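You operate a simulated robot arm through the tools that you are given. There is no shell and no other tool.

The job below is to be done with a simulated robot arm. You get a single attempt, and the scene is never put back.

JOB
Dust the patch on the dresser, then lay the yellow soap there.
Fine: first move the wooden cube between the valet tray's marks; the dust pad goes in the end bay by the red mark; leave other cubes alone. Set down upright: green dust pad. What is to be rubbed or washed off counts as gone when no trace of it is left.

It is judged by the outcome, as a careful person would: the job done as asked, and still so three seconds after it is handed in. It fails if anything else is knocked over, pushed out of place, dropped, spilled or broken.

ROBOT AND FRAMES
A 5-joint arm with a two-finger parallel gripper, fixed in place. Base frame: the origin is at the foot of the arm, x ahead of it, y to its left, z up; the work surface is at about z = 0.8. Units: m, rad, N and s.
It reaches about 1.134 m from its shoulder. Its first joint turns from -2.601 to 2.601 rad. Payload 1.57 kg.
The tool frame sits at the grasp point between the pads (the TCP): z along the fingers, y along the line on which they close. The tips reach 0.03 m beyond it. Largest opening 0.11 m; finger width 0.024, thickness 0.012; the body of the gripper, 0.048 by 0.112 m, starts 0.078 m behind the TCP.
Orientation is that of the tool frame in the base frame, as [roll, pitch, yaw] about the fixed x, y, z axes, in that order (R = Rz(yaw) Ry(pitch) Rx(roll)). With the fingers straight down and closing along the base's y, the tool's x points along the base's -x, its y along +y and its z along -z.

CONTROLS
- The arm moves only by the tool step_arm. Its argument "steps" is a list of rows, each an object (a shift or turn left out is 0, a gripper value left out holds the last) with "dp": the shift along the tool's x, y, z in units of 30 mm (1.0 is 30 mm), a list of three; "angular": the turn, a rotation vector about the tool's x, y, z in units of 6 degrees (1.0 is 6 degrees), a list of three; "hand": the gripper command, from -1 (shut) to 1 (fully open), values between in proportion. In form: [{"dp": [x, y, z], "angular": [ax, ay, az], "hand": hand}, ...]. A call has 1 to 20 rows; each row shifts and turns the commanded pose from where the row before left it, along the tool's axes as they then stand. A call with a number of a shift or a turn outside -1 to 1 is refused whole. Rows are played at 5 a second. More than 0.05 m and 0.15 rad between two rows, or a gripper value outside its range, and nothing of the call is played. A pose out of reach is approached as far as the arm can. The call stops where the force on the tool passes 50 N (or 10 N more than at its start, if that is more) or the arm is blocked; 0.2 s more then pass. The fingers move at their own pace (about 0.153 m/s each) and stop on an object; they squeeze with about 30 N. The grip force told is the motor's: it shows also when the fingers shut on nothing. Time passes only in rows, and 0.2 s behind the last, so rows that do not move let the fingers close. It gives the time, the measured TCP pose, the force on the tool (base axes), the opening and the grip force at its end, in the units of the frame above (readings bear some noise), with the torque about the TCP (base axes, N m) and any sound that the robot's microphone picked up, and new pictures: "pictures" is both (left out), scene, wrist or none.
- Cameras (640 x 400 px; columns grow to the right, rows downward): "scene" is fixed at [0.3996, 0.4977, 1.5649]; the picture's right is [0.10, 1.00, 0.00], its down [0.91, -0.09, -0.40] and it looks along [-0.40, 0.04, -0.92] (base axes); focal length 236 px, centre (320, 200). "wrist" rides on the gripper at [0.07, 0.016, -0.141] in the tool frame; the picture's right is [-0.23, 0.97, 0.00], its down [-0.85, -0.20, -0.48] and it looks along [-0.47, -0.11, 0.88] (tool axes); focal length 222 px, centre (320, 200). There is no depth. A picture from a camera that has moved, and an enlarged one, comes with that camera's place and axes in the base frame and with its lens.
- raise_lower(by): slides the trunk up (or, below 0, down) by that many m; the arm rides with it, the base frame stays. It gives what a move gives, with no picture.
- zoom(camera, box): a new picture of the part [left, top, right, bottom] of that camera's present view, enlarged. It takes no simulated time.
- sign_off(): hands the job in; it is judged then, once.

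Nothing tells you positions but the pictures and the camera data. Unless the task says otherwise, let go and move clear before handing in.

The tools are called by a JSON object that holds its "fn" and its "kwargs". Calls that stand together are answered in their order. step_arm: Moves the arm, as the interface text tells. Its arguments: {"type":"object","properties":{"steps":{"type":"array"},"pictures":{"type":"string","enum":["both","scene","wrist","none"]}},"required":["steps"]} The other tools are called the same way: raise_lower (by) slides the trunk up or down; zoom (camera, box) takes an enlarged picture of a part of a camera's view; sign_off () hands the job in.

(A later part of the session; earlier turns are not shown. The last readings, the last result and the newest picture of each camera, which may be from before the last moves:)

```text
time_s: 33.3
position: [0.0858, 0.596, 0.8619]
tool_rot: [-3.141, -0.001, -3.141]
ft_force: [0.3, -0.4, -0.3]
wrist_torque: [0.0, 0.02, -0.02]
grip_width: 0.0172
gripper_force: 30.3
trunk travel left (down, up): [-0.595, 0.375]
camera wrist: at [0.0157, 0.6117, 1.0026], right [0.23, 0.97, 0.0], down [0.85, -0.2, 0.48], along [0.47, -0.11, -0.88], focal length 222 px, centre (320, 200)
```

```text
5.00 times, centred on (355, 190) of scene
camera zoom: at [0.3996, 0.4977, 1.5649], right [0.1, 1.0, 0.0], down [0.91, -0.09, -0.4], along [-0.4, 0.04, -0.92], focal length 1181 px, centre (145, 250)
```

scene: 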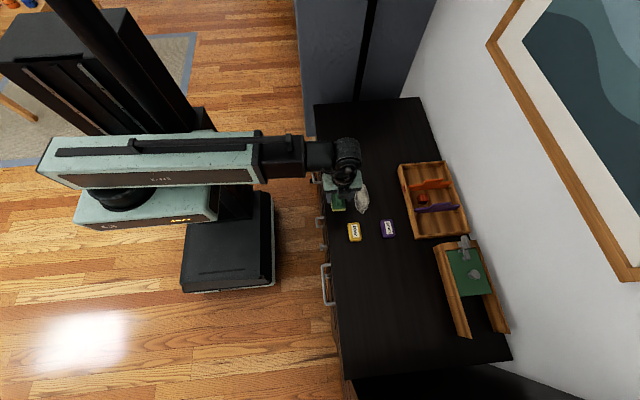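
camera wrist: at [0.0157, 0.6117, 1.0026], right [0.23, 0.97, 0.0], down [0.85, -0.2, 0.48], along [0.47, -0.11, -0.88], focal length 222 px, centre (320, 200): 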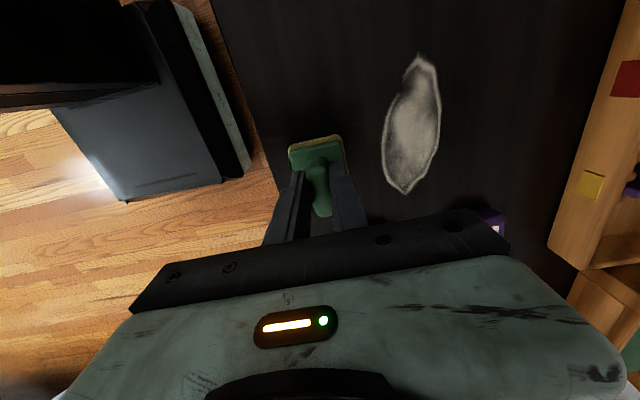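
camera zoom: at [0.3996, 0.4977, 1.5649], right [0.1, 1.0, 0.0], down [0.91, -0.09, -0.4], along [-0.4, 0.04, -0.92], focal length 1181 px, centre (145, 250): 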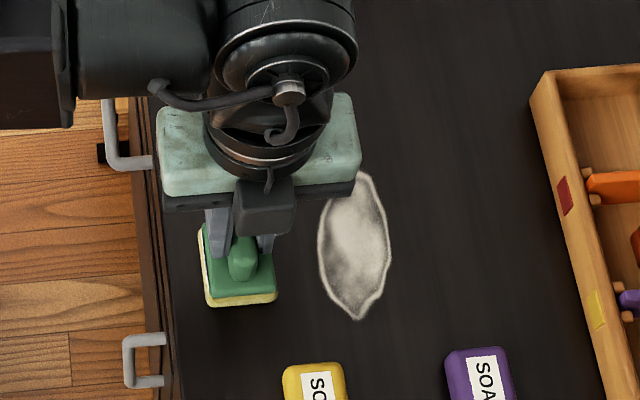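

The handle is held (17 mm). I'll lift the pad, carry it over the patch and set it down.

{"fn": "raise_lower", "kwargs": {"by": 0.02}}

{"fn": "step_arm", "kwargs": {"steps": [{"dp": [0.1, 0.8, 0]}, {"dp": [0.1, 0.8, 0]}, {"dp": [0.07, 0.8, 0]}, {"dp": [0, 0, 0]}, {"dp": [0, 0, 0]}]}}

{"fn": "raise_lower", "kwargs": {"by": -0.0195}}

{"fn": "raise_lower", "kwargs": {"by": -0.001}}

```text
time_s: 34.0
position: [0.0869, 0.595, 0.8813]
tool_rot: [-3.141, 0.0, -3.141]
ft_force: [0.3, -0.2, -0.3]
wrist_torque: [0.0, -0.03, -0.03]
grip_width: 0.0169
gripper_force: 30.0
trunk travel left (down, up): [-0.615, 0.355]
```

```text
time_s: 35.1
position: [0.077, 0.6672, 0.8818]
tool_rot: [3.141, -0.001, 3.141]
ft_force: [0.6, -0.6, -0.9]
wrist_torque: [-0.02, -0.02, -0.03]
grip_width: 0.0172
gripper_force: 30.1
trunk travel left (down, up): [-0.615, 0.355]
camera wrist: at [0.0079, 0.6839, 1.0226], right [0.23, 0.97, 0.0], down [0.85, -0.2, 0.48], along [0.47, -0.11, -0.88], focal length 222 px, centre (320, 200)
```

scene: 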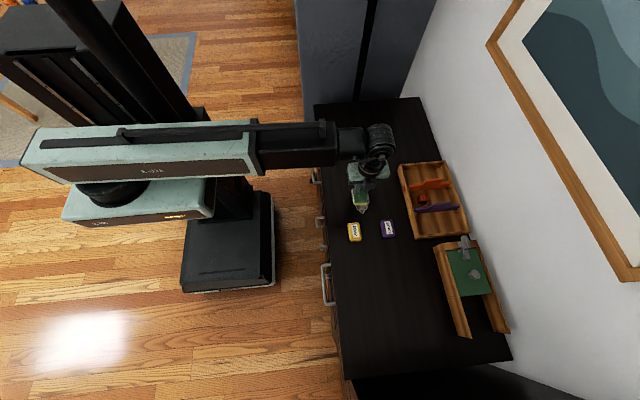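
wrist: 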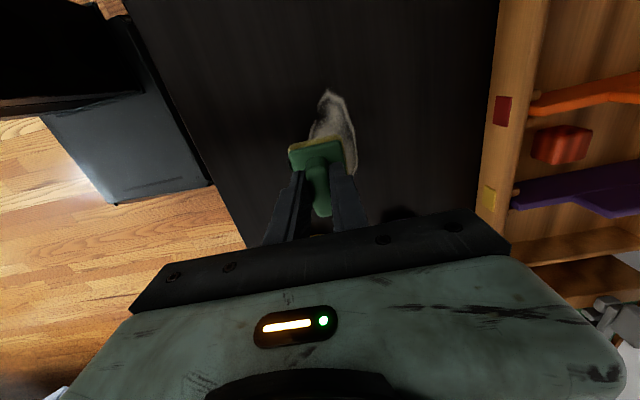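

```text
time_s: 35.8
position: [0.0779, 0.6684, 0.8631]
tool_rot: [-3.141, 0.001, -3.142]
ft_force: [-0.2, 0.0, -0.5]
wrist_torque: [0.0, 0.01, 0.04]
grip_width: 0.017
gripper_force: 29.4
trunk travel left (down, up): [-0.596, 0.374]
```

```text
time_s: 36.3
position: [0.0784, 0.6672, 0.8625]
tool_rot: [3.141, 0.0, 3.14]
ft_force: [-0.6, 1.5, 6.8]
wrist_torque: [0.02, -0.02, 0.01]
grip_width: 0.0171
gripper_force: 29.9
trunk travel left (down, up): [-0.595, 0.375]
```

Contact is at about 7 N. I'll start rubbing along the patch.

{"fn": "step_arm", "kwargs": {"steps": [{"dp": [0.5, 0, 0]}, {"dp": [0.5, 0, 0]}, {"dp": [0.43, 0, 0]}, {"dp": [-0.6, 0, 0]}, {"dp": [-0.6, 0, 0]}, {"dp": [-0.6, 0, 0]}, {"dp": [-0.6, 0, 0]}, {"dp": [-0.4, 0, 0]}, {"dp": [0, 0.4, 0]}, {"dp": [0.6, 0, 0]}, {"dp": [0.6, 0, 0]}, {"dp": [0.6, 0, 0]}, {"dp": [0.6, 0, 0]}, {"dp": [0.4, 0, 0]}, {"dp": [0, 0.4, 0]}, {"dp": [-0.6, 0, 0]}, {"dp": [-0.6, 0, 0]}, {"dp": [-0.6, 0, 0]}, {"dp": [-0.6, 0, 0]}, {"dp": [-0.4, 0, 0]}]}}

{"fn": "zoom", "kwargs": {"camera": "scene", "box": [315, 160, 405, 240]}}

{"fn": "zoom", "kwargs": {"camera": "wrist", "box": [220, 60, 420, 240]}}

```text
time_s: 40.5
position: [0.1196, 0.6898, 0.8617]
tool_rot: [3.141, 0.004, 3.142]
ft_force: [-1.4, 0.2, 4.5]
wrist_torque: [-0.06, 0.12, -0.02]
grip_width: 0.017
gripper_force: 30.3
trunk travel left (down, up): [-0.595, 0.375]
camera wrist: at [0.0494, 0.7071, 1.0023], right [0.23, 0.97, 0.0], down [0.85, -0.2, 0.48], along [0.47, -0.11, -0.88], focal length 222 px, centre (320, 200)
```

scene: 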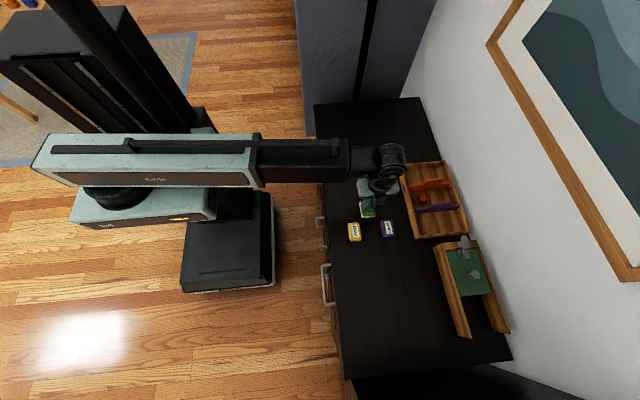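
wrist: 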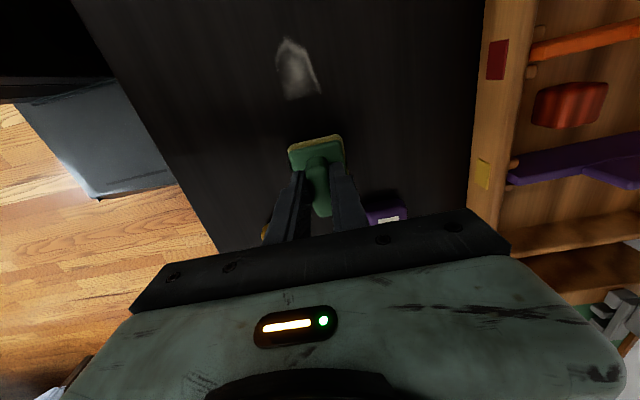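

```text
5.00 times, centred on (360, 200) of scene
camera zoom: at [0.3996, 0.4977, 1.5649], right [0.1, 1.0, 0.0], down [0.91, -0.09, -0.4], along [-0.4, 0.04, -0.92], focal length 1181 px, centre (120, 200)
```

zoom: 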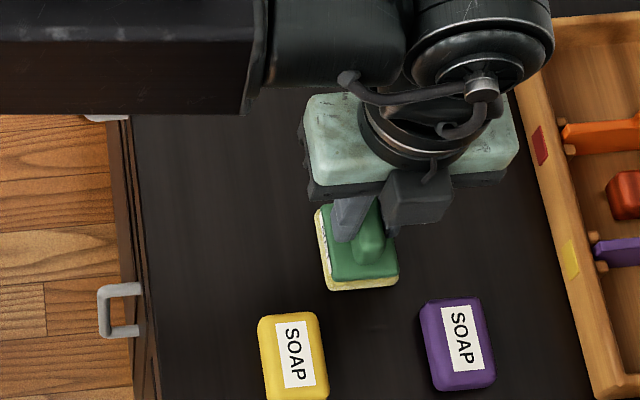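

```text
2.22 times, centred on (320, 150) of wrist
camera zoom: at [0.0494, 0.7071, 1.0023], right [0.23, 0.97, 0.0], down [0.85, -0.2, 0.48], along [0.47, -0.11, -0.88], focal length 494 px, centre (320, 311)
```

zoom: 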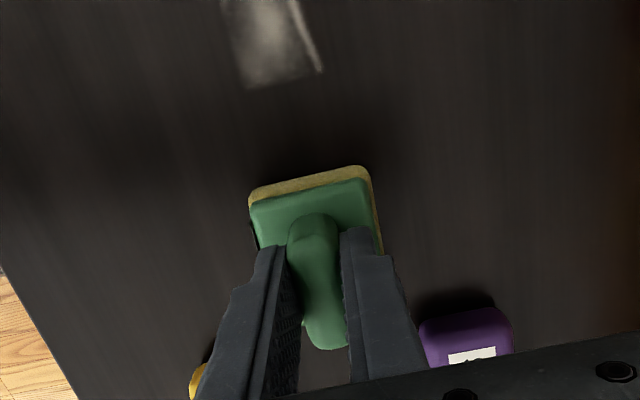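

The near part is clean and the far end (x < 0.06) still shows dust. I'll press slightly more and rub there.

{"fn": "raise_lower", "kwargs": {"by": -0.001}}

{"fn": "step_arm", "kwargs": {"steps": [{"dp": [0.6, 0, 0]}, {"dp": [0.6, 0, 0]}, {"dp": [0.6, 0, 0]}, {"dp": [0.6, 0, 0]}, {"dp": [0.6, 0, 0]}, {"dp": [0.4, 0, 0]}, {"dp": [0, 0, 0]}]}}

{"fn": "zoom", "kwargs": {"camera": "wrist", "box": [220, 60, 420, 240]}}

```text
time_s: 41.0
position: [0.12, 0.6899, 0.8622]
tool_rot: [3.139, 0.001, -3.141]
ft_force: [1.6, 5.1, 22.2]
wrist_torque: [0.09, -0.01, 0.03]
grip_width: 0.0168
gripper_force: 30.5
trunk travel left (down, up): [-0.594, 0.376]
```

```text
time_s: 42.6
position: [0.0175, 0.6904, 0.8612]
tool_rot: [3.14, -0.002, 3.141]
ft_force: [7.2, -0.4, 17.4]
wrist_torque: [-0.05, -0.3, 0.0]
grip_width: 0.0171
gripper_force: 29.4
trunk travel left (down, up): [-0.594, 0.376]
camera wrist: at [-0.0527, 0.7062, 1.0019], right [0.23, 0.97, 0.0], down [0.85, -0.2, 0.48], along [0.47, -0.11, -0.88], focal length 222 px, centre (320, 200)
```

scene: 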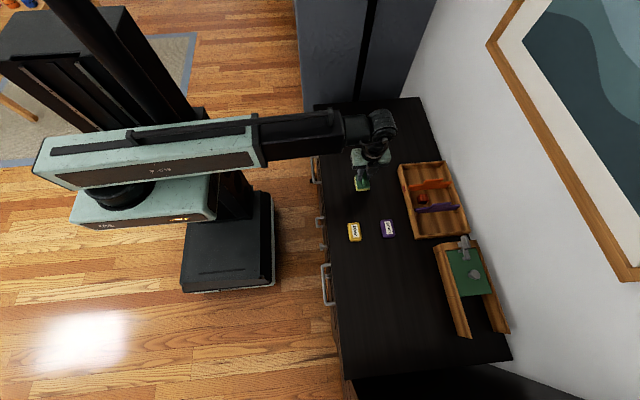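
wrist: 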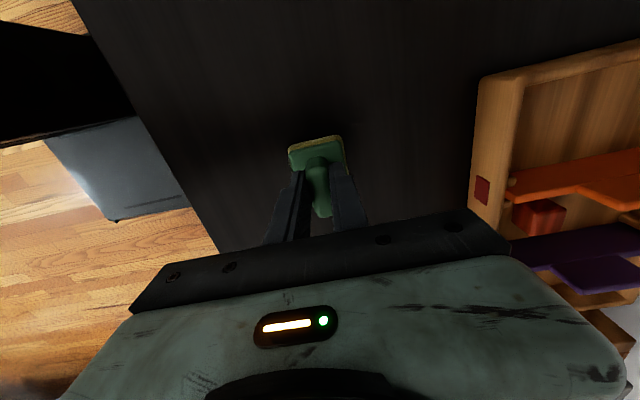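

```text
2.22 times, centred on (320, 150) of wrist
camera zoom: at [-0.0527, 0.7062, 1.0019], right [0.23, 0.97, 0.0], down [0.85, -0.2, 0.48], along [0.47, -0.11, -0.88], focal length 494 px, centre (320, 311)
```

zoom: 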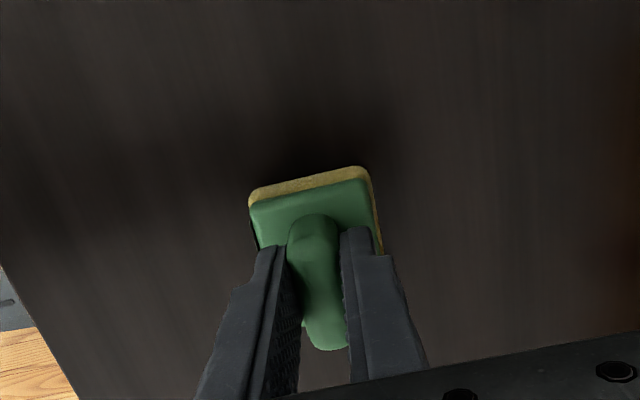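

I'll make full passes over the whole patch at several y positions with the firmer pressure.

{"fn": "step_arm", "kwargs": {"steps": [{"dp": [-0.85, 0, 0]}, {"dp": [-0.85, 0, 0]}, {"dp": [-0.85, 0, 0]}, {"dp": [-0.85, 0, 0]}, {"dp": [0, -0.4, 0]}, {"dp": [0.85, 0, 0]}, {"dp": [0.85, 0, 0]}, {"dp": [0.85, 0, 0]}, {"dp": [0.85, 0, 0]}, {"dp": [0, -0.4, 0]}, {"dp": [-0.85, 0, 0]}, {"dp": [-0.85, 0, 0]}, {"dp": [-0.85, 0, 0]}, {"dp": [-0.85, 0, 0]}, {"dp": [0.85, 0, 0]}, {"dp": [0.85, 0, 0]}, {"dp": [0.85, 0, 0]}, {"dp": [0.85, 0, 0]}, {"dp": [0, 0.6, 0]}, {"dp": [0, 0.6, 0]}], "pictures": "none"}}

{"fn": "step_arm", "kwargs": {"steps": [{"dp": [-0.85, 0, 0]}, {"dp": [-0.85, 0, 0]}, {"dp": [-0.85, 0, 0]}, {"dp": [-0.85, 0, 0]}, {"dp": [0, -0.6, 0]}, {"dp": [0.85, 0, 0]}, {"dp": [0.85, 0, 0]}, {"dp": [0.85, 0, 0]}, {"dp": [0.85, 0, 0]}, {"dp": [0, -0.5, 0]}, {"dp": [-0.85, 0, 0]}, {"dp": [-0.85, 0, 0]}, {"dp": [-0.85, 0, 0]}, {"dp": [-0.85, 0, 0]}, {"dp": [0, 0, 0]}]}}

{"fn": "zoom", "kwargs": {"camera": "wrist", "box": [200, 0, 440, 160]}}

```text
time_s: 46.8
position: [0.018, 0.7014, 0.8615]
tool_rot: [-3.141, 0.0, 3.141]
ft_force: [-0.3, -2.4, 8.4]
wrist_torque: [-0.11, 0.07, 0.0]
grip_width: 0.017
gripper_force: 29.9
trunk travel left (down, up): [-0.594, 0.376]
```

```text
time_s: 50.0
position: [0.1197, 0.6695, 0.8596]
tool_rot: [3.14, 0.001, 3.141]
ft_force: [-2.1, 0.1, 6.6]
wrist_torque: [-0.06, 0.17, 0.03]
grip_width: 0.017
gripper_force: 30.3
trunk travel left (down, up): [-0.594, 0.376]
camera wrist: at [0.0498, 0.6868, 1.0014], right [0.23, 0.97, 0.0], down [0.85, -0.2, 0.48], along [0.47, -0.11, -0.88], focal length 222 px, centre (320, 200)
```

scene: 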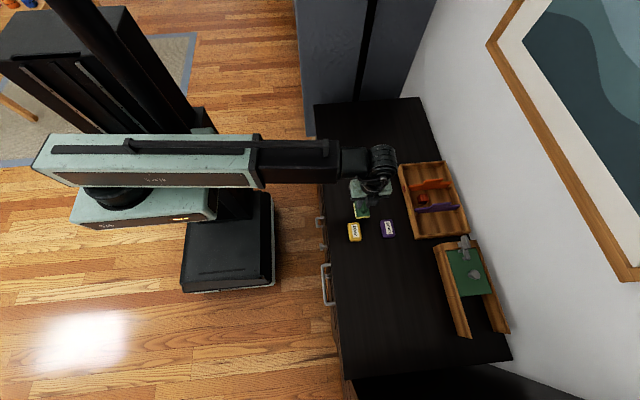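
wrist: 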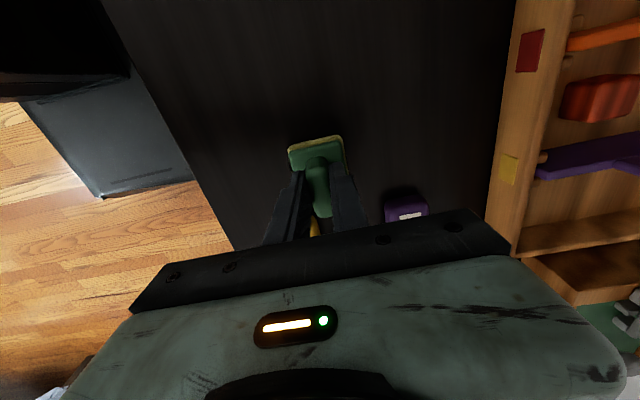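

```text
2.50 times, centred on (320, 80) of wrist
camera zoom: at [0.0498, 0.6868, 1.0014], right [0.23, 0.97, 0.0], down [0.85, -0.2, 0.48], along [0.47, -0.11, -0.88], focal length 555 px, centre (320, 500)
```

zoom: 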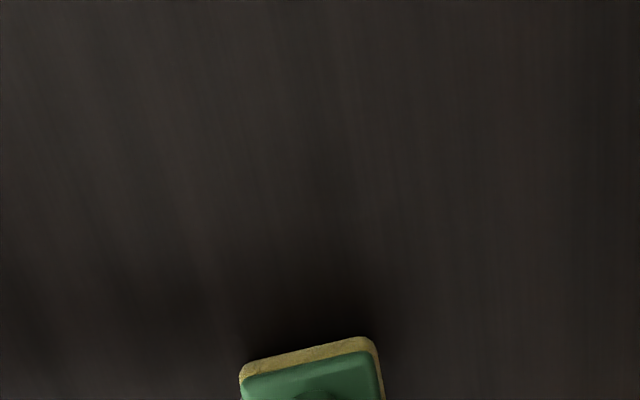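

The area looks clean from here. I'll lift the pad and check the whole area before putting the pad away.

{"fn": "raise_lower", "kwargs": {"by": 0.13}}

{"fn": "step_arm", "kwargs": {"steps": [{"dp": [0.7, 1, 0]}, {"dp": [0.7, 1, 0]}, {"dp": [0.7, 1, 0]}, {"dp": [0.7, 1, 0]}, {"dp": [0.35, 1, 0]}, {"dp": [0, 1, 0]}, {"dp": [0, 1, 0]}, {"dp": [0, 0, 0]}]}}

{"fn": "zoom", "kwargs": {"camera": "scene", "box": [315, 160, 405, 240]}}

{"fn": "zoom", "kwargs": {"camera": "wrist", "box": [220, 0, 480, 240]}}

```text
time_s: 51.6
position: [0.1203, 0.6715, 0.9898]
tool_rot: [3.141, 0.0, -3.142]
ft_force: [-0.4, 0.4, -0.3]
wrist_torque: [0.01, 0.0, 0.0]
grip_width: 0.017
gripper_force: 29.4
trunk travel left (down, up): [-0.724, 0.246]
```

```text
time_s: 53.4
position: [0.027, 0.8823, 0.9905]
tool_rot: [-3.141, 0.001, -3.141]
ft_force: [-0.8, 0.0, -1.6]
wrist_torque: [-0.01, -0.02, 0.0]
grip_width: 0.017
gripper_force: 30.1
trunk travel left (down, up): [-0.724, 0.246]
camera wrist: at [-0.0441, 0.8988, 1.1309], right [0.23, 0.97, 0.0], down [0.85, -0.2, 0.48], along [0.47, -0.11, -0.88], focal length 222 px, centre (320, 200)
```

scene: 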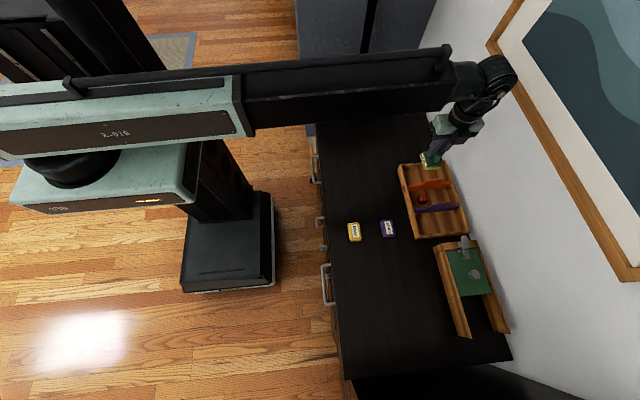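
wrist: 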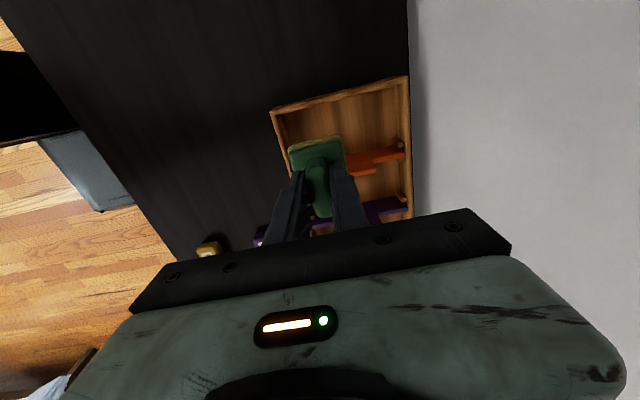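

```text
5.00 times, centred on (360, 200) of scene
camera zoom: at [0.3996, 0.4977, 1.5649], right [0.1, 1.0, 0.0], down [0.91, -0.09, -0.4], along [-0.4, 0.04, -0.92], focal length 1181 px, centre (120, 200)
```

zoom: 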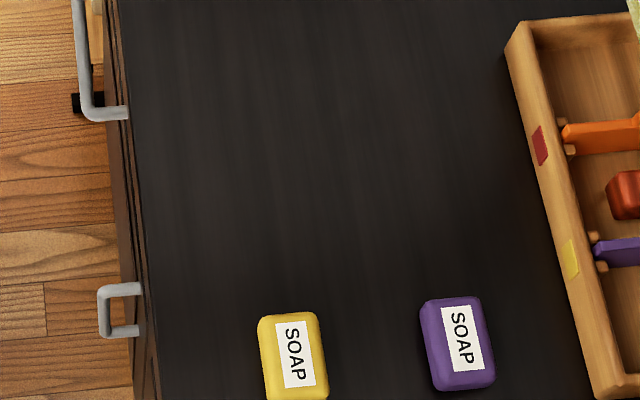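

```text
1.67 times, centred on (350, 120) of wrist
camera zoom: at [-0.0441, 0.8988, 1.1309], right [0.23, 0.97, 0.0], down [0.85, -0.2, 0.48], along [0.47, -0.11, -0.88], focal length 370 px, centre (270, 333)
```

zoom: 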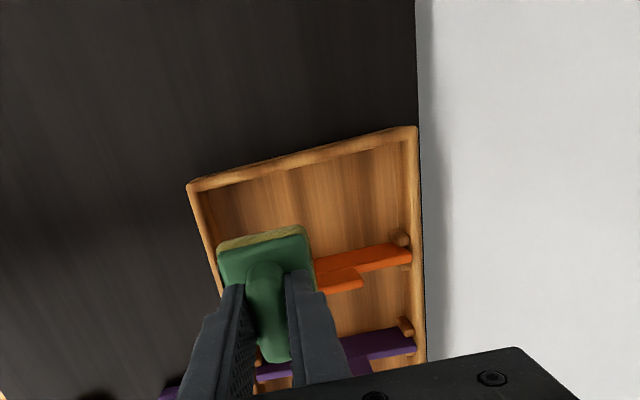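

The patch is completely clean. I'll centre the pad over the red-mark end bay (x ≈ −0.015..0.066) and lower it.

{"fn": "step_arm", "kwargs": {"steps": [{"dp": [0.05, 0.5, 0]}, {"dp": [0, 0, 0]}, {"dp": [0, 0, 0]}], "pictures": "none"}}

{"fn": "raise_lower", "kwargs": {"by": -0.09}}

{"fn": "step_arm", "kwargs": {"steps": [{"dp": [0, 0, 0]}]}}

{"fn": "zoom", "kwargs": {"camera": "scene", "box": [390, 120, 500, 220]}}

{"fn": "zoom", "kwargs": {"camera": "wrist", "box": [220, 0, 480, 240]}}

```text
time_s: 54.2
position: [0.0253, 0.8955, 0.9906]
tool_rot: [3.14, 0.002, 3.141]
ft_force: [0.2, -0.3, -1.3]
wrist_torque: [0.02, 0.0, 0.0]
grip_width: 0.017
gripper_force: 30.3
trunk travel left (down, up): [-0.724, 0.246]
```

```text
time_s: 55.5
position: [0.0248, 0.8951, 0.9011]
tool_rot: [3.139, 0.0, -3.141]
ft_force: [0.2, 0.2, -0.2]
wrist_torque: [0.02, -0.01, -0.01]
grip_width: 0.017
gripper_force: 29.7
trunk travel left (down, up): [-0.634, 0.336]
```

```text
time_s: 55.9
position: [0.0239, 0.8967, 0.8994]
tool_rot: [3.14, -0.001, -3.141]
ft_force: [0.5, 0.8, -1.0]
wrist_torque: [0.0, 0.02, -0.02]
grip_width: 0.017
gripper_force: 30.2
trunk travel left (down, up): [-0.634, 0.336]
camera wrist: at [-0.0455, 0.9124, 1.041], right [0.23, 0.97, 0.0], down [0.85, -0.2, 0.48], along [0.47, -0.11, -0.88], focal length 222 px, centre (320, 200)
```

scene: 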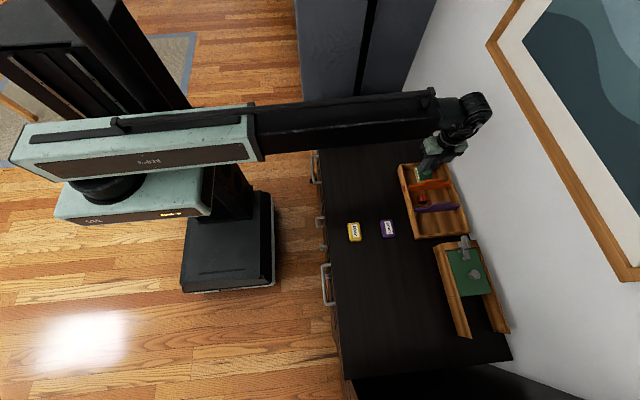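
wrist: 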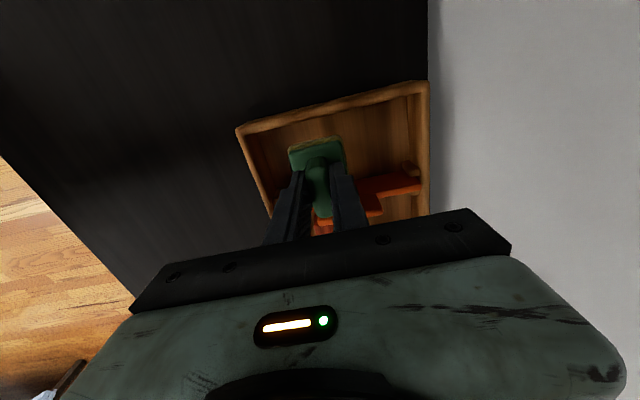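

```text
4.00 times, centred on (445, 170) of scene
camera zoom: at [0.3996, 0.4977, 1.5649], right [0.1, 1.0, 0.0], down [0.91, -0.09, -0.4], along [-0.4, 0.04, -0.92], focal length 944 px, centre (-180, 320)
```

zoom: 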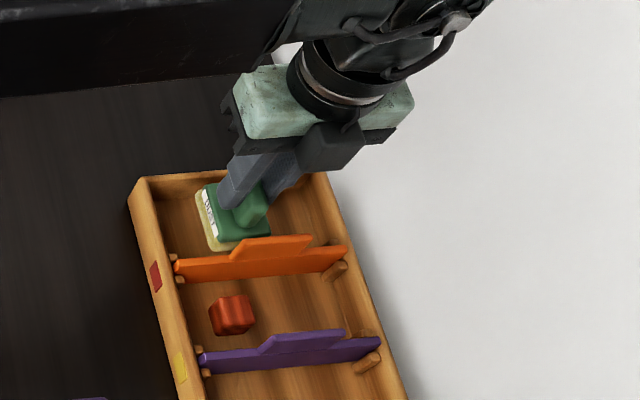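

```text
1.67 times, centred on (350, 120) of wrist
camera zoom: at [-0.0455, 0.9124, 1.041], right [0.23, 0.97, 0.0], down [0.85, -0.2, 0.48], along [0.47, -0.11, -0.88], focal length 370 px, centre (270, 333)
```

zoom: 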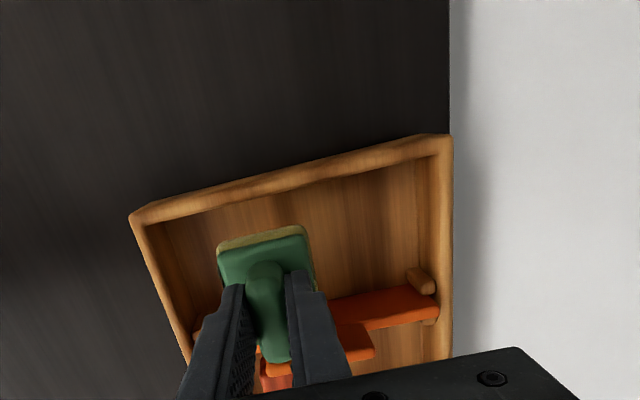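

{"fn": "step_arm", "kwargs": {"steps": [{"dp": [0.08, 0, 0]}, {"dp": [0, 0, 0]}], "pictures": "none"}}

{"fn": "raise_lower", "kwargs": {"by": -0.025}}

{"fn": "raise_lower", "kwargs": {"by": -0.004}}

{"fn": "raise_lower", "kwargs": {"by": -0.002}}

```text
time_s: 56.5
position: [0.021, 0.8963, 0.9005]
tool_rot: [3.139, 0.0, -3.141]
ft_force: [0.5, -0.3, -0.3]
wrist_torque: [0.0, 0.01, -0.03]
grip_width: 0.0172
gripper_force: 30.5
trunk travel left (down, up): [-0.634, 0.336]
```

```text
time_s: 57.2
position: [0.0226, 0.8957, 0.8752]
tool_rot: [3.138, 0.0, 3.141]
ft_force: [-0.6, -0.6, -0.5]
wrist_torque: [0.0, 0.01, -0.02]
grip_width: 0.0169
gripper_force: 30.0
trunk travel left (down, up): [-0.609, 0.361]
```

```text
time_s: 57.7
position: [0.0226, 0.8955, 0.872]
tool_rot: [3.14, -0.001, 3.14]
ft_force: [-0.4, -0.4, -0.8]
wrist_torque: [0.01, 0.03, 0.0]
grip_width: 0.0172
gripper_force: 30.2
trunk travel left (down, up): [-0.605, 0.365]
```

```text
time_s: 58.2
position: [0.0227, 0.8954, 0.8689]
tool_rot: [3.141, -0.001, 3.141]
ft_force: [-0.4, -0.1, -1.4]
wrist_torque: [0.01, 0.0, -0.03]
grip_width: 0.017
gripper_force: 29.7
trunk travel left (down, up): [-0.603, 0.367]
```

{"fn": "raise_lower", "kwargs": {"by": -0.0015}}

{"fn": "raise_lower", "kwargs": {"by": -0.001}}

{"fn": "step_arm", "kwargs": {"steps": [{"dp": [0, 0, 0]}]}}

{"fn": "zoom", "kwargs": {"camera": "scene", "box": [390, 120, 500, 220]}}

{"fn": "zoom", "kwargs": {"camera": "wrist", "box": [220, 0, 480, 240]}}

```text
time_s: 58.7
position: [0.0236, 0.8961, 0.8675]
tool_rot: [3.139, -0.001, -3.141]
ft_force: [-0.1, 0.7, -0.7]
wrist_torque: [-0.01, 0.02, 0.0]
grip_width: 0.0168
gripper_force: 30.1
trunk travel left (down, up): [-0.601, 0.369]
```

```text
time_s: 59.2
position: [0.0209, 0.897, 0.8677]
tool_rot: [3.138, -0.001, 3.141]
ft_force: [-0.8, 2.3, 6.7]
wrist_torque: [-0.03, -0.05, 0.02]
grip_width: 0.0173
gripper_force: 29.5
trunk travel left (down, up): [-0.6, 0.37]
```

```text
time_s: 59.6
position: [0.0229, 0.8965, 0.8673]
tool_rot: [3.139, 0.0, -3.14]
ft_force: [0.0, 2.9, 6.3]
wrist_torque: [-0.03, -0.02, 0.01]
grip_width: 0.0171
gripper_force: 30.0
trunk travel left (down, up): [-0.6, 0.37]
camera wrist: at [-0.0478, 0.9121, 1.0079], right [0.23, 0.97, 0.0], down [0.85, -0.2, 0.48], along [0.47, -0.11, -0.88], focal length 222 px, centre (320, 200)
```

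scene: 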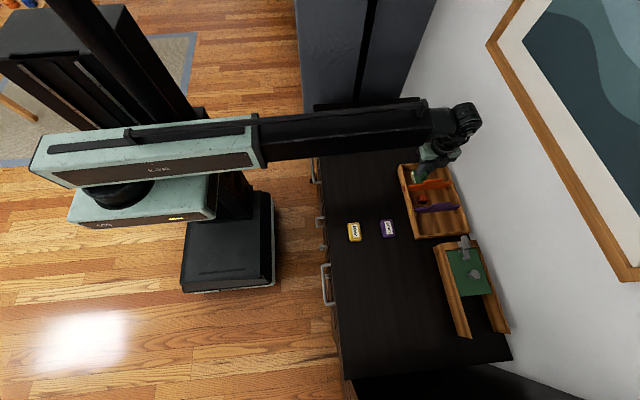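
wrist: 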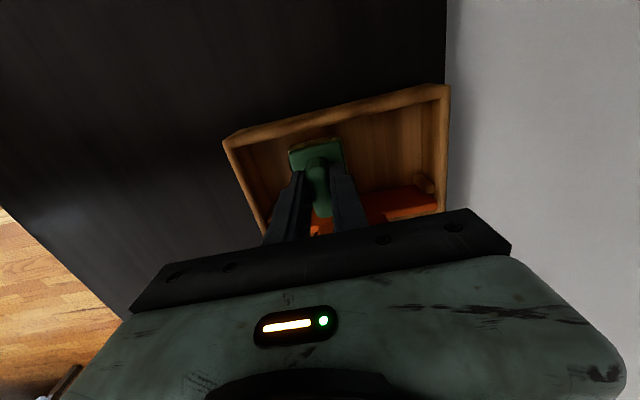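

```text
4.00 times, centred on (445, 170) of scene
camera zoom: at [0.3996, 0.4977, 1.5649], right [0.1, 1.0, 0.0], down [0.91, -0.09, -0.4], along [-0.4, 0.04, -0.92], focal length 944 px, centre (-180, 320)
```

zoom: 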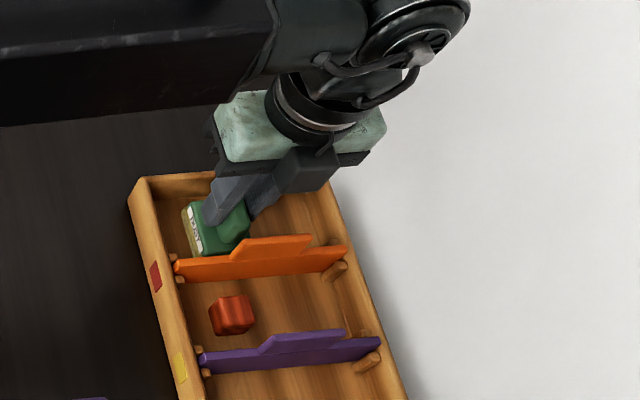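

```text
1.67 times, centred on (350, 120) of wrist
camera zoom: at [-0.0478, 0.9121, 1.0079], right [0.23, 0.97, 0.0], down [0.85, -0.2, 0.48], along [0.47, -0.11, -0.88], focal length 370 px, centre (270, 333)
```

zoom: 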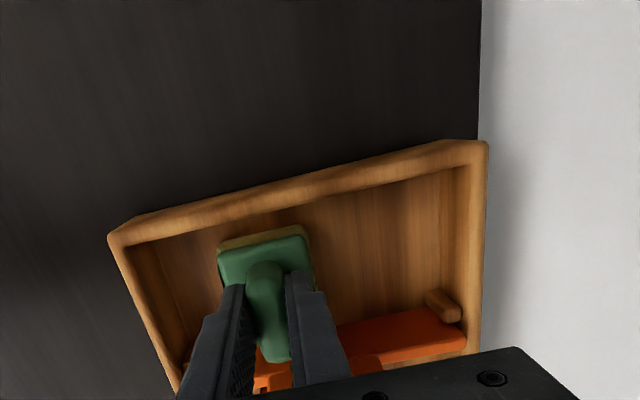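

The pad rests on the bay floor at about 6 N. I'll release gently, lift and check.

{"fn": "step_arm", "kwargs": {"steps": [{"dp": [0, 0, 0], "hand": -0.5}, {"dp": [0, 0, 0], "hand": -0.3}, {"dp": [0, 0, 0]}, {"dp": [0, 0, 0]}], "pictures": "none"}}

{"fn": "raise_lower", "kwargs": {"by": 0.12}}

{"fn": "step_arm", "kwargs": {"steps": [{"dp": [0, -1, 0]}, {"dp": [0, -1, 0]}, {"dp": [0, -1, 0]}, {"dp": [0, -1, 0]}, {"dp": [0, -1, 0]}, {"dp": [0, -1, 0]}, {"dp": [-1, -1, 0]}, {"dp": [-1, -1, 0]}, {"dp": [-1, -0.8, 0]}, {"dp": [-1, 0, 0]}, {"dp": [0, 0, 0]}]}}

{"fn": "zoom", "kwargs": {"camera": "scene", "box": [390, 140, 490, 250]}}

{"fn": "zoom", "kwargs": {"camera": "wrist", "box": [220, 60, 480, 240]}}

```text
time_s: 60.6
position: [0.0221, 0.8959, 0.8666]
tool_rot: [3.141, 0.001, 3.141]
ft_force: [0.4, 0.1, -0.3]
wrist_torque: [-0.03, -0.03, 0.02]
grip_width: 0.0385
gripper_force: 0.1
trunk travel left (down, up): [-0.6, 0.37]
```

```text
time_s: 62.1
position: [0.0229, 0.8958, 0.9862]
tool_rot: [3.139, 0.0, 3.142]
ft_force: [0.9, 0.6, 0.5]
wrist_torque: [-0.01, -0.02, -0.01]
grip_width: 0.0386
gripper_force: 0.1
trunk travel left (down, up): [-0.72, 0.25]
```

```text
time_s: 64.5
position: [0.1438, 0.6328, 0.9863]
tool_rot: [3.14, -0.001, -3.142]
ft_force: [0.8, 0.3, 0.2]
wrist_torque: [-0.01, 0.01, 0.01]
grip_width: 0.0382
gripper_force: 0.1
trunk travel left (down, up): [-0.72, 0.25]
camera wrist: at [0.0731, 0.6493, 1.1276], right [0.23, 0.97, 0.0], down [0.85, -0.2, 0.48], along [0.47, -0.11, -0.88], focal length 222 px, centre (320, 200)
```

scene: 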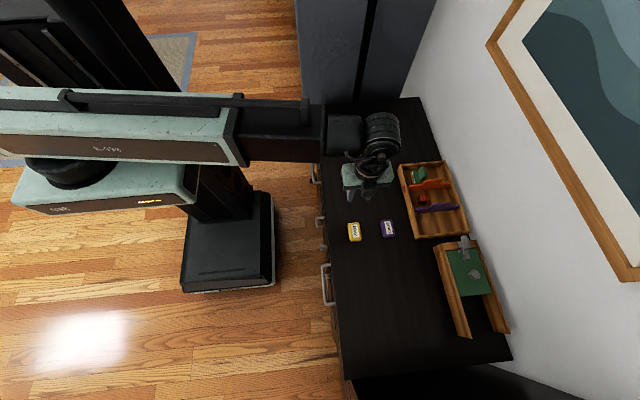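
wrist: 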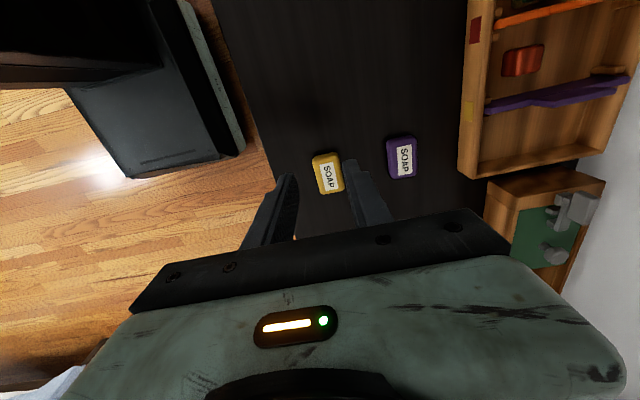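

```text
3.64 times, centred on (440, 195) of scene
camera zoom: at [0.3996, 0.4977, 1.5649], right [0.1, 1.0, 0.0], down [0.91, -0.09, -0.4], along [-0.4, 0.04, -0.92], focal length 859 px, centre (-116, 218)
```

zoom: 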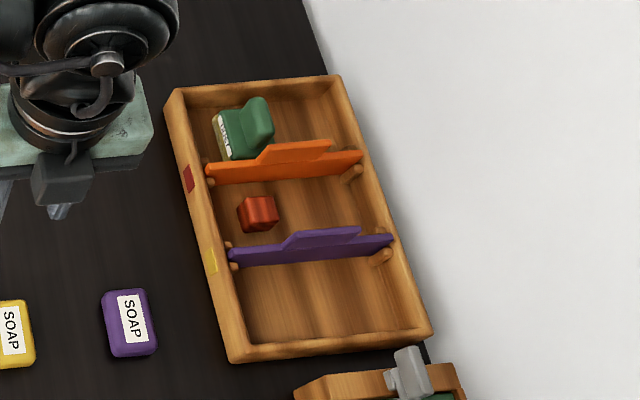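

```text
2.22 times, centred on (350, 150) of wrist
camera zoom: at [0.0731, 0.6493, 1.1276], right [0.23, 0.97, 0.0], down [0.85, -0.2, 0.48], along [0.47, -0.11, -0.88], focal length 494 px, centre (253, 311)
```

zoom: 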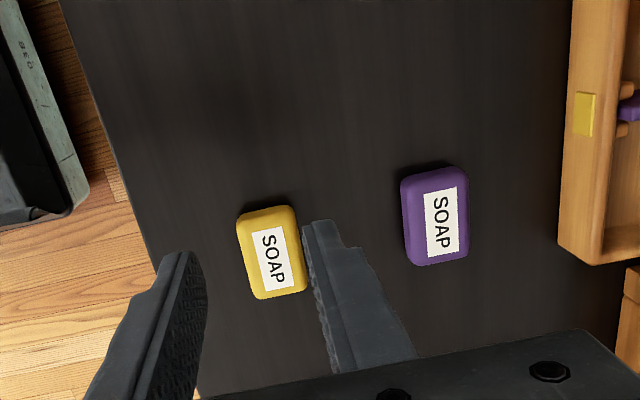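

The pad stands upright in the red-mark end bay and the cube is in the middle bay. Next is the yellow soap at about (0.1995, 0.632).

{"fn": "step_arm", "kwargs": {"steps": [{"dp": [-0.9, 0, 0], "hand": 0.15}, {"dp": [-0.95, -0.02, 0]}, {"dp": [0, 0, 0]}, {"dp": [0, 0, 0]}], "pictures": "none"}}

{"fn": "raise_lower", "kwargs": {"by": -0.11}}

{"fn": "step_arm", "kwargs": {"steps": [{"dp": [0, 0, 0]}]}}

{"fn": "zoom", "kwargs": {"camera": "wrist", "box": [220, 60, 420, 240]}}

{"fn": "zoom", "kwargs": {"camera": "scene", "box": [315, 180, 415, 260]}}

```text
time_s: 65.5
position: [0.1991, 0.6294, 0.9874]
tool_rot: [3.14, 0.001, 3.141]
ft_force: [0.1, 0.2, 1.3]
wrist_torque: [-0.03, 0.0, 0.0]
grip_width: 0.0635
gripper_force: 0.0
trunk travel left (down, up): [-0.72, 0.25]
```

```text
time_s: 67.0
position: [0.1971, 0.631, 0.8769]
tool_rot: [3.14, 0.002, 3.141]
ft_force: [-0.3, 0.0, -0.3]
wrist_torque: [0.02, -0.01, 0.02]
grip_width: 0.0633
gripper_force: 0.2
trunk travel left (down, up): [-0.61, 0.36]
```

```text
time_s: 67.4
position: [0.1994, 0.6305, 0.877]
tool_rot: [3.139, -0.001, 3.141]
ft_force: [-0.6, -0.2, 0.0]
wrist_torque: [0.02, 0.01, -0.03]
grip_width: 0.0632
gripper_force: 0.1
trunk travel left (down, up): [-0.61, 0.36]
camera wrist: at [0.1281, 0.6467, 1.0176], right [0.23, 0.97, 0.0], down [0.85, -0.2, 0.48], along [0.47, -0.11, -0.88], focal length 222 px, centre (320, 200)
```

scene: 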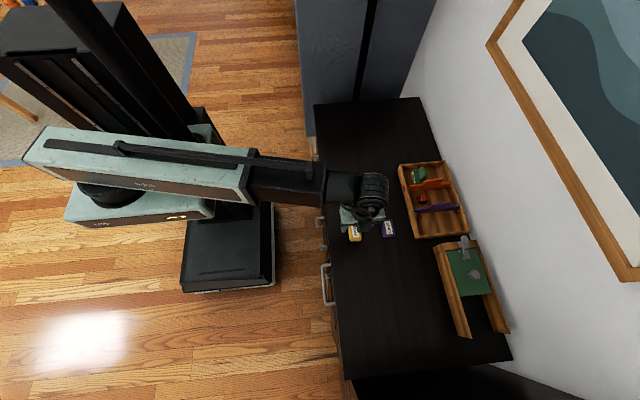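
wrist: 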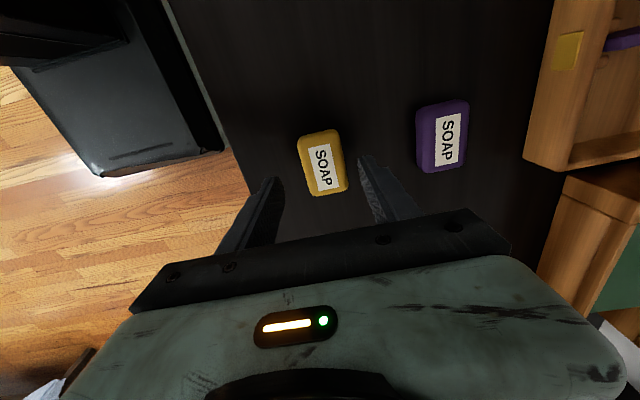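

```text
2.22 times, centred on (320, 150) of wrist
camera zoom: at [0.1281, 0.6467, 1.0176], right [0.23, 0.97, 0.0], down [0.85, -0.2, 0.48], along [0.47, -0.11, -0.88], focal length 494 px, centre (320, 311)
```

zoom: 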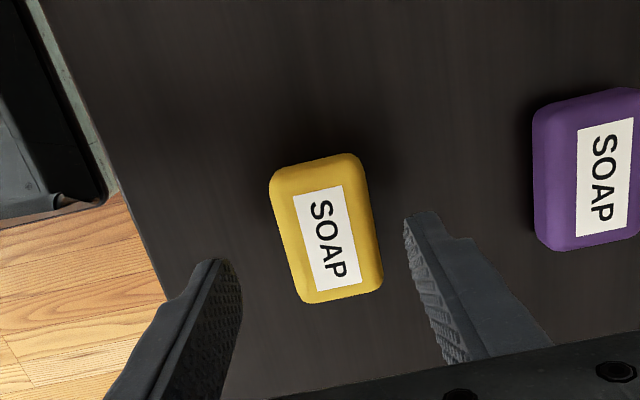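

```text
5.00 times, centred on (365, 220) of scene
camera zoom: at [0.3996, 0.4977, 1.5649], right [0.1, 1.0, 0.0], down [0.91, -0.09, -0.4], along [-0.4, 0.04, -0.92], focal length 1181 px, centre (95, 100)
```

zoom: 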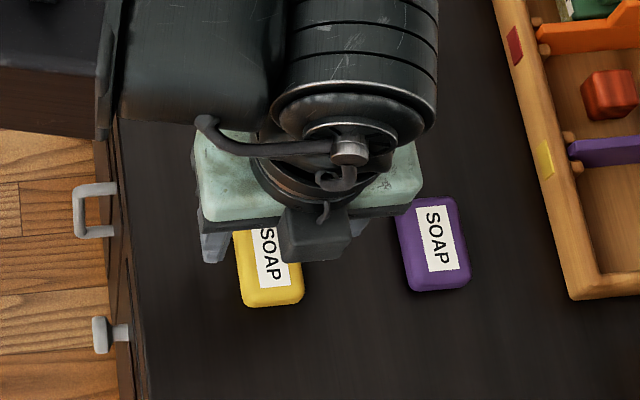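

{"fn": "raise_lower", "kwargs": {"by": -0.035}}

{"fn": "raise_lower", "kwargs": {"by": -0.006}}

{"fn": "step_arm", "kwargs": {"steps": [{"dp": [0, 0, 0], "hand": 0.0}, {"dp": [0, 0, 0], "hand": -0.3}, {"dp": [0, 0, 0], "hand": -0.6}, {"dp": [0, 0, 0], "hand": -1}, {"dp": [0, 0, 0]}, {"dp": [0, 0, 0]}]}}

{"fn": "zoom", "kwargs": {"camera": "wrist", "box": [220, 60, 420, 240]}}

```text
time_s: 68.2
position: [0.1979, 0.6313, 0.8414]
tool_rot: [3.137, 0.001, 3.141]
ft_force: [-0.9, -0.4, -0.3]
wrist_torque: [0.02, -0.03, -0.01]
grip_width: 0.063
gripper_force: 0.1
trunk travel left (down, up): [-0.575, 0.395]
```

```text
time_s: 68.7
position: [0.1991, 0.6311, 0.8348]
tool_rot: [3.139, 0.001, 3.14]
ft_force: [0.8, -0.2, -0.3]
wrist_torque: [0.02, -0.01, 0.01]
grip_width: 0.0631
gripper_force: 0.0
trunk travel left (down, up): [-0.569, 0.401]
```

```text
time_s: 70.1
position: [0.1977, 0.631, 0.8364]
tool_rot: [3.139, 0.001, 3.14]
ft_force: [-0.2, 0.0, 0.8]
wrist_torque: [-0.01, 0.02, 0.0]
grip_width: 0.039
gripper_force: 29.9
trunk travel left (down, up): [-0.569, 0.401]
camera wrist: at [0.1281, 0.6466, 0.9766], right [0.23, 0.97, 0.0], down [0.85, -0.2, 0.48], along [0.47, -0.11, -0.88], focal length 222 px, centre (320, 200)
```

scene: 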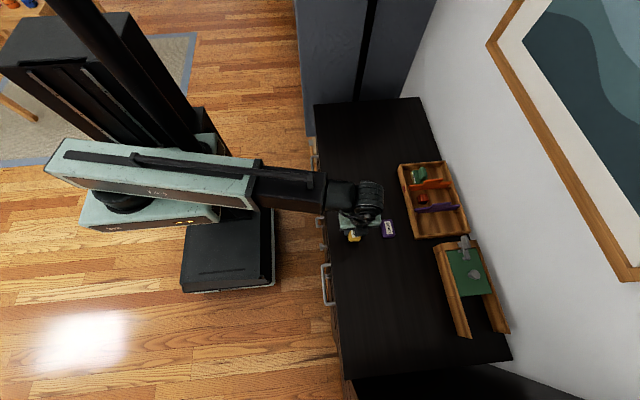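
wrist: 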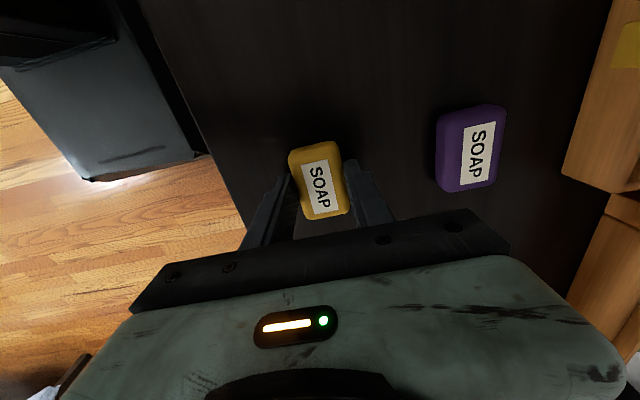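

```text
2.22 times, centred on (320, 150) of wrist
camera zoom: at [0.1281, 0.6466, 0.9766], right [0.23, 0.97, 0.0], down [0.85, -0.2, 0.48], along [0.47, -0.11, -0.88], focal length 494 px, centre (320, 311)
```

zoom: 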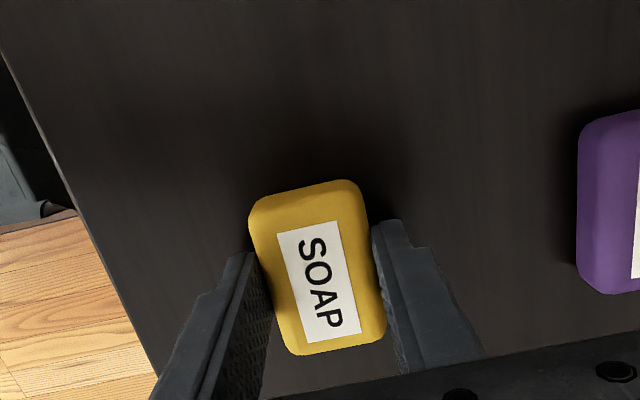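

The soap is held. I'll lift it and carry it to the centre of the cleaned patch (0.075, 0.679).

{"fn": "raise_lower", "kwargs": {"by": 0.05}}

{"fn": "step_arm", "kwargs": {"steps": [{"dp": [0.82, 0.32, 0]}, {"dp": [0.82, 0.32, 0]}, {"dp": [0.82, 0.32, 0]}, {"dp": [0.82, 0.32, 0]}, {"dp": [0.82, 0.32, 0]}, {"dp": [0, 0, 0]}, {"dp": [0, 0, 0]}]}}

{"fn": "raise_lower", "kwargs": {"by": -0.046}}

{"fn": "raise_lower", "kwargs": {"by": -0.003}}

```text
time_s: 71.0
position: [0.1983, 0.6299, 0.8862]
tool_rot: [3.141, 0.001, -3.142]
ft_force: [0.1, 0.2, -0.9]
wrist_torque: [0.01, -0.01, -0.02]
grip_width: 0.0389
gripper_force: 29.7
trunk travel left (down, up): [-0.619, 0.351]
```

```text
time_s: 72.6
position: [0.0761, 0.6792, 0.8847]
tool_rot: [3.139, 0.001, 3.14]
ft_force: [-0.8, -0.7, -0.7]
wrist_torque: [0.0, 0.01, -0.02]
grip_width: 0.0392
gripper_force: 30.1
trunk travel left (down, up): [-0.619, 0.351]
camera wrist: at [0.0046, 0.6959, 1.0266], right [0.23, 0.97, 0.0], down [0.85, -0.2, 0.48], along [0.47, -0.11, -0.88], focal length 222 px, centre (320, 200)
```

scene: 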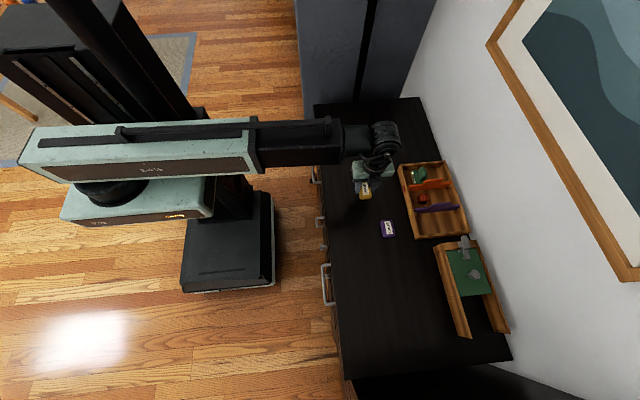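
wrist: 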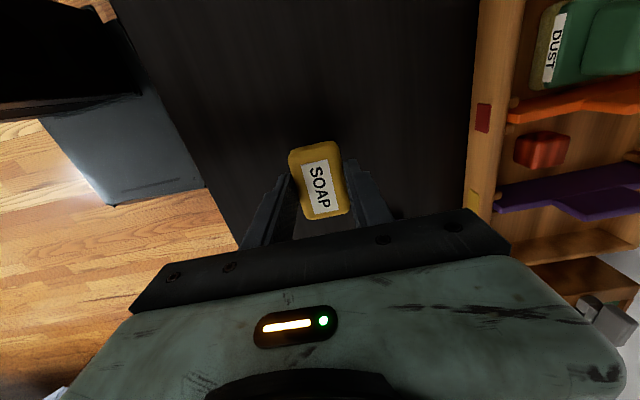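

```text
time_s: 73.5
position: [0.0747, 0.6799, 0.84]
tool_rot: [3.14, 0.0, 3.141]
ft_force: [-0.9, -0.3, -1.1]
wrist_torque: [-0.03, 0.06, 0.04]
grip_width: 0.0391
gripper_force: 29.7
trunk travel left (down, up): [-0.573, 0.397]
```

```text
time_s: 74.0
position: [0.0741, 0.6801, 0.8372]
tool_rot: [3.14, -0.002, -3.142]
ft_force: [0.1, 0.4, -0.4]
wrist_torque: [0.03, 0.0, 0.0]
grip_width: 0.0391
gripper_force: 29.9
trunk travel left (down, up): [-0.57, 0.4]
```

{"fn": "raise_lower", "kwargs": {"by": -0.001}}

{"fn": "raise_lower", "kwargs": {"by": -0.0007}}

```text
time_s: 74.5
position: [0.0755, 0.6791, 0.8363]
tool_rot: [3.14, 0.001, -3.141]
ft_force: [0.0, 1.0, 1.3]
wrist_torque: [-0.03, 0.01, 0.0]
grip_width: 0.039
gripper_force: 30.1
trunk travel left (down, up): [-0.569, 0.401]
```

```text
time_s: 75.0
position: [0.0745, 0.6795, 0.8358]
tool_rot: [3.138, 0.001, 3.14]
ft_force: [0.0, 4.5, 15.3]
wrist_torque: [-0.01, -0.04, -0.03]
grip_width: 0.0393
gripper_force: 29.8
trunk travel left (down, up): [-0.568, 0.402]
```

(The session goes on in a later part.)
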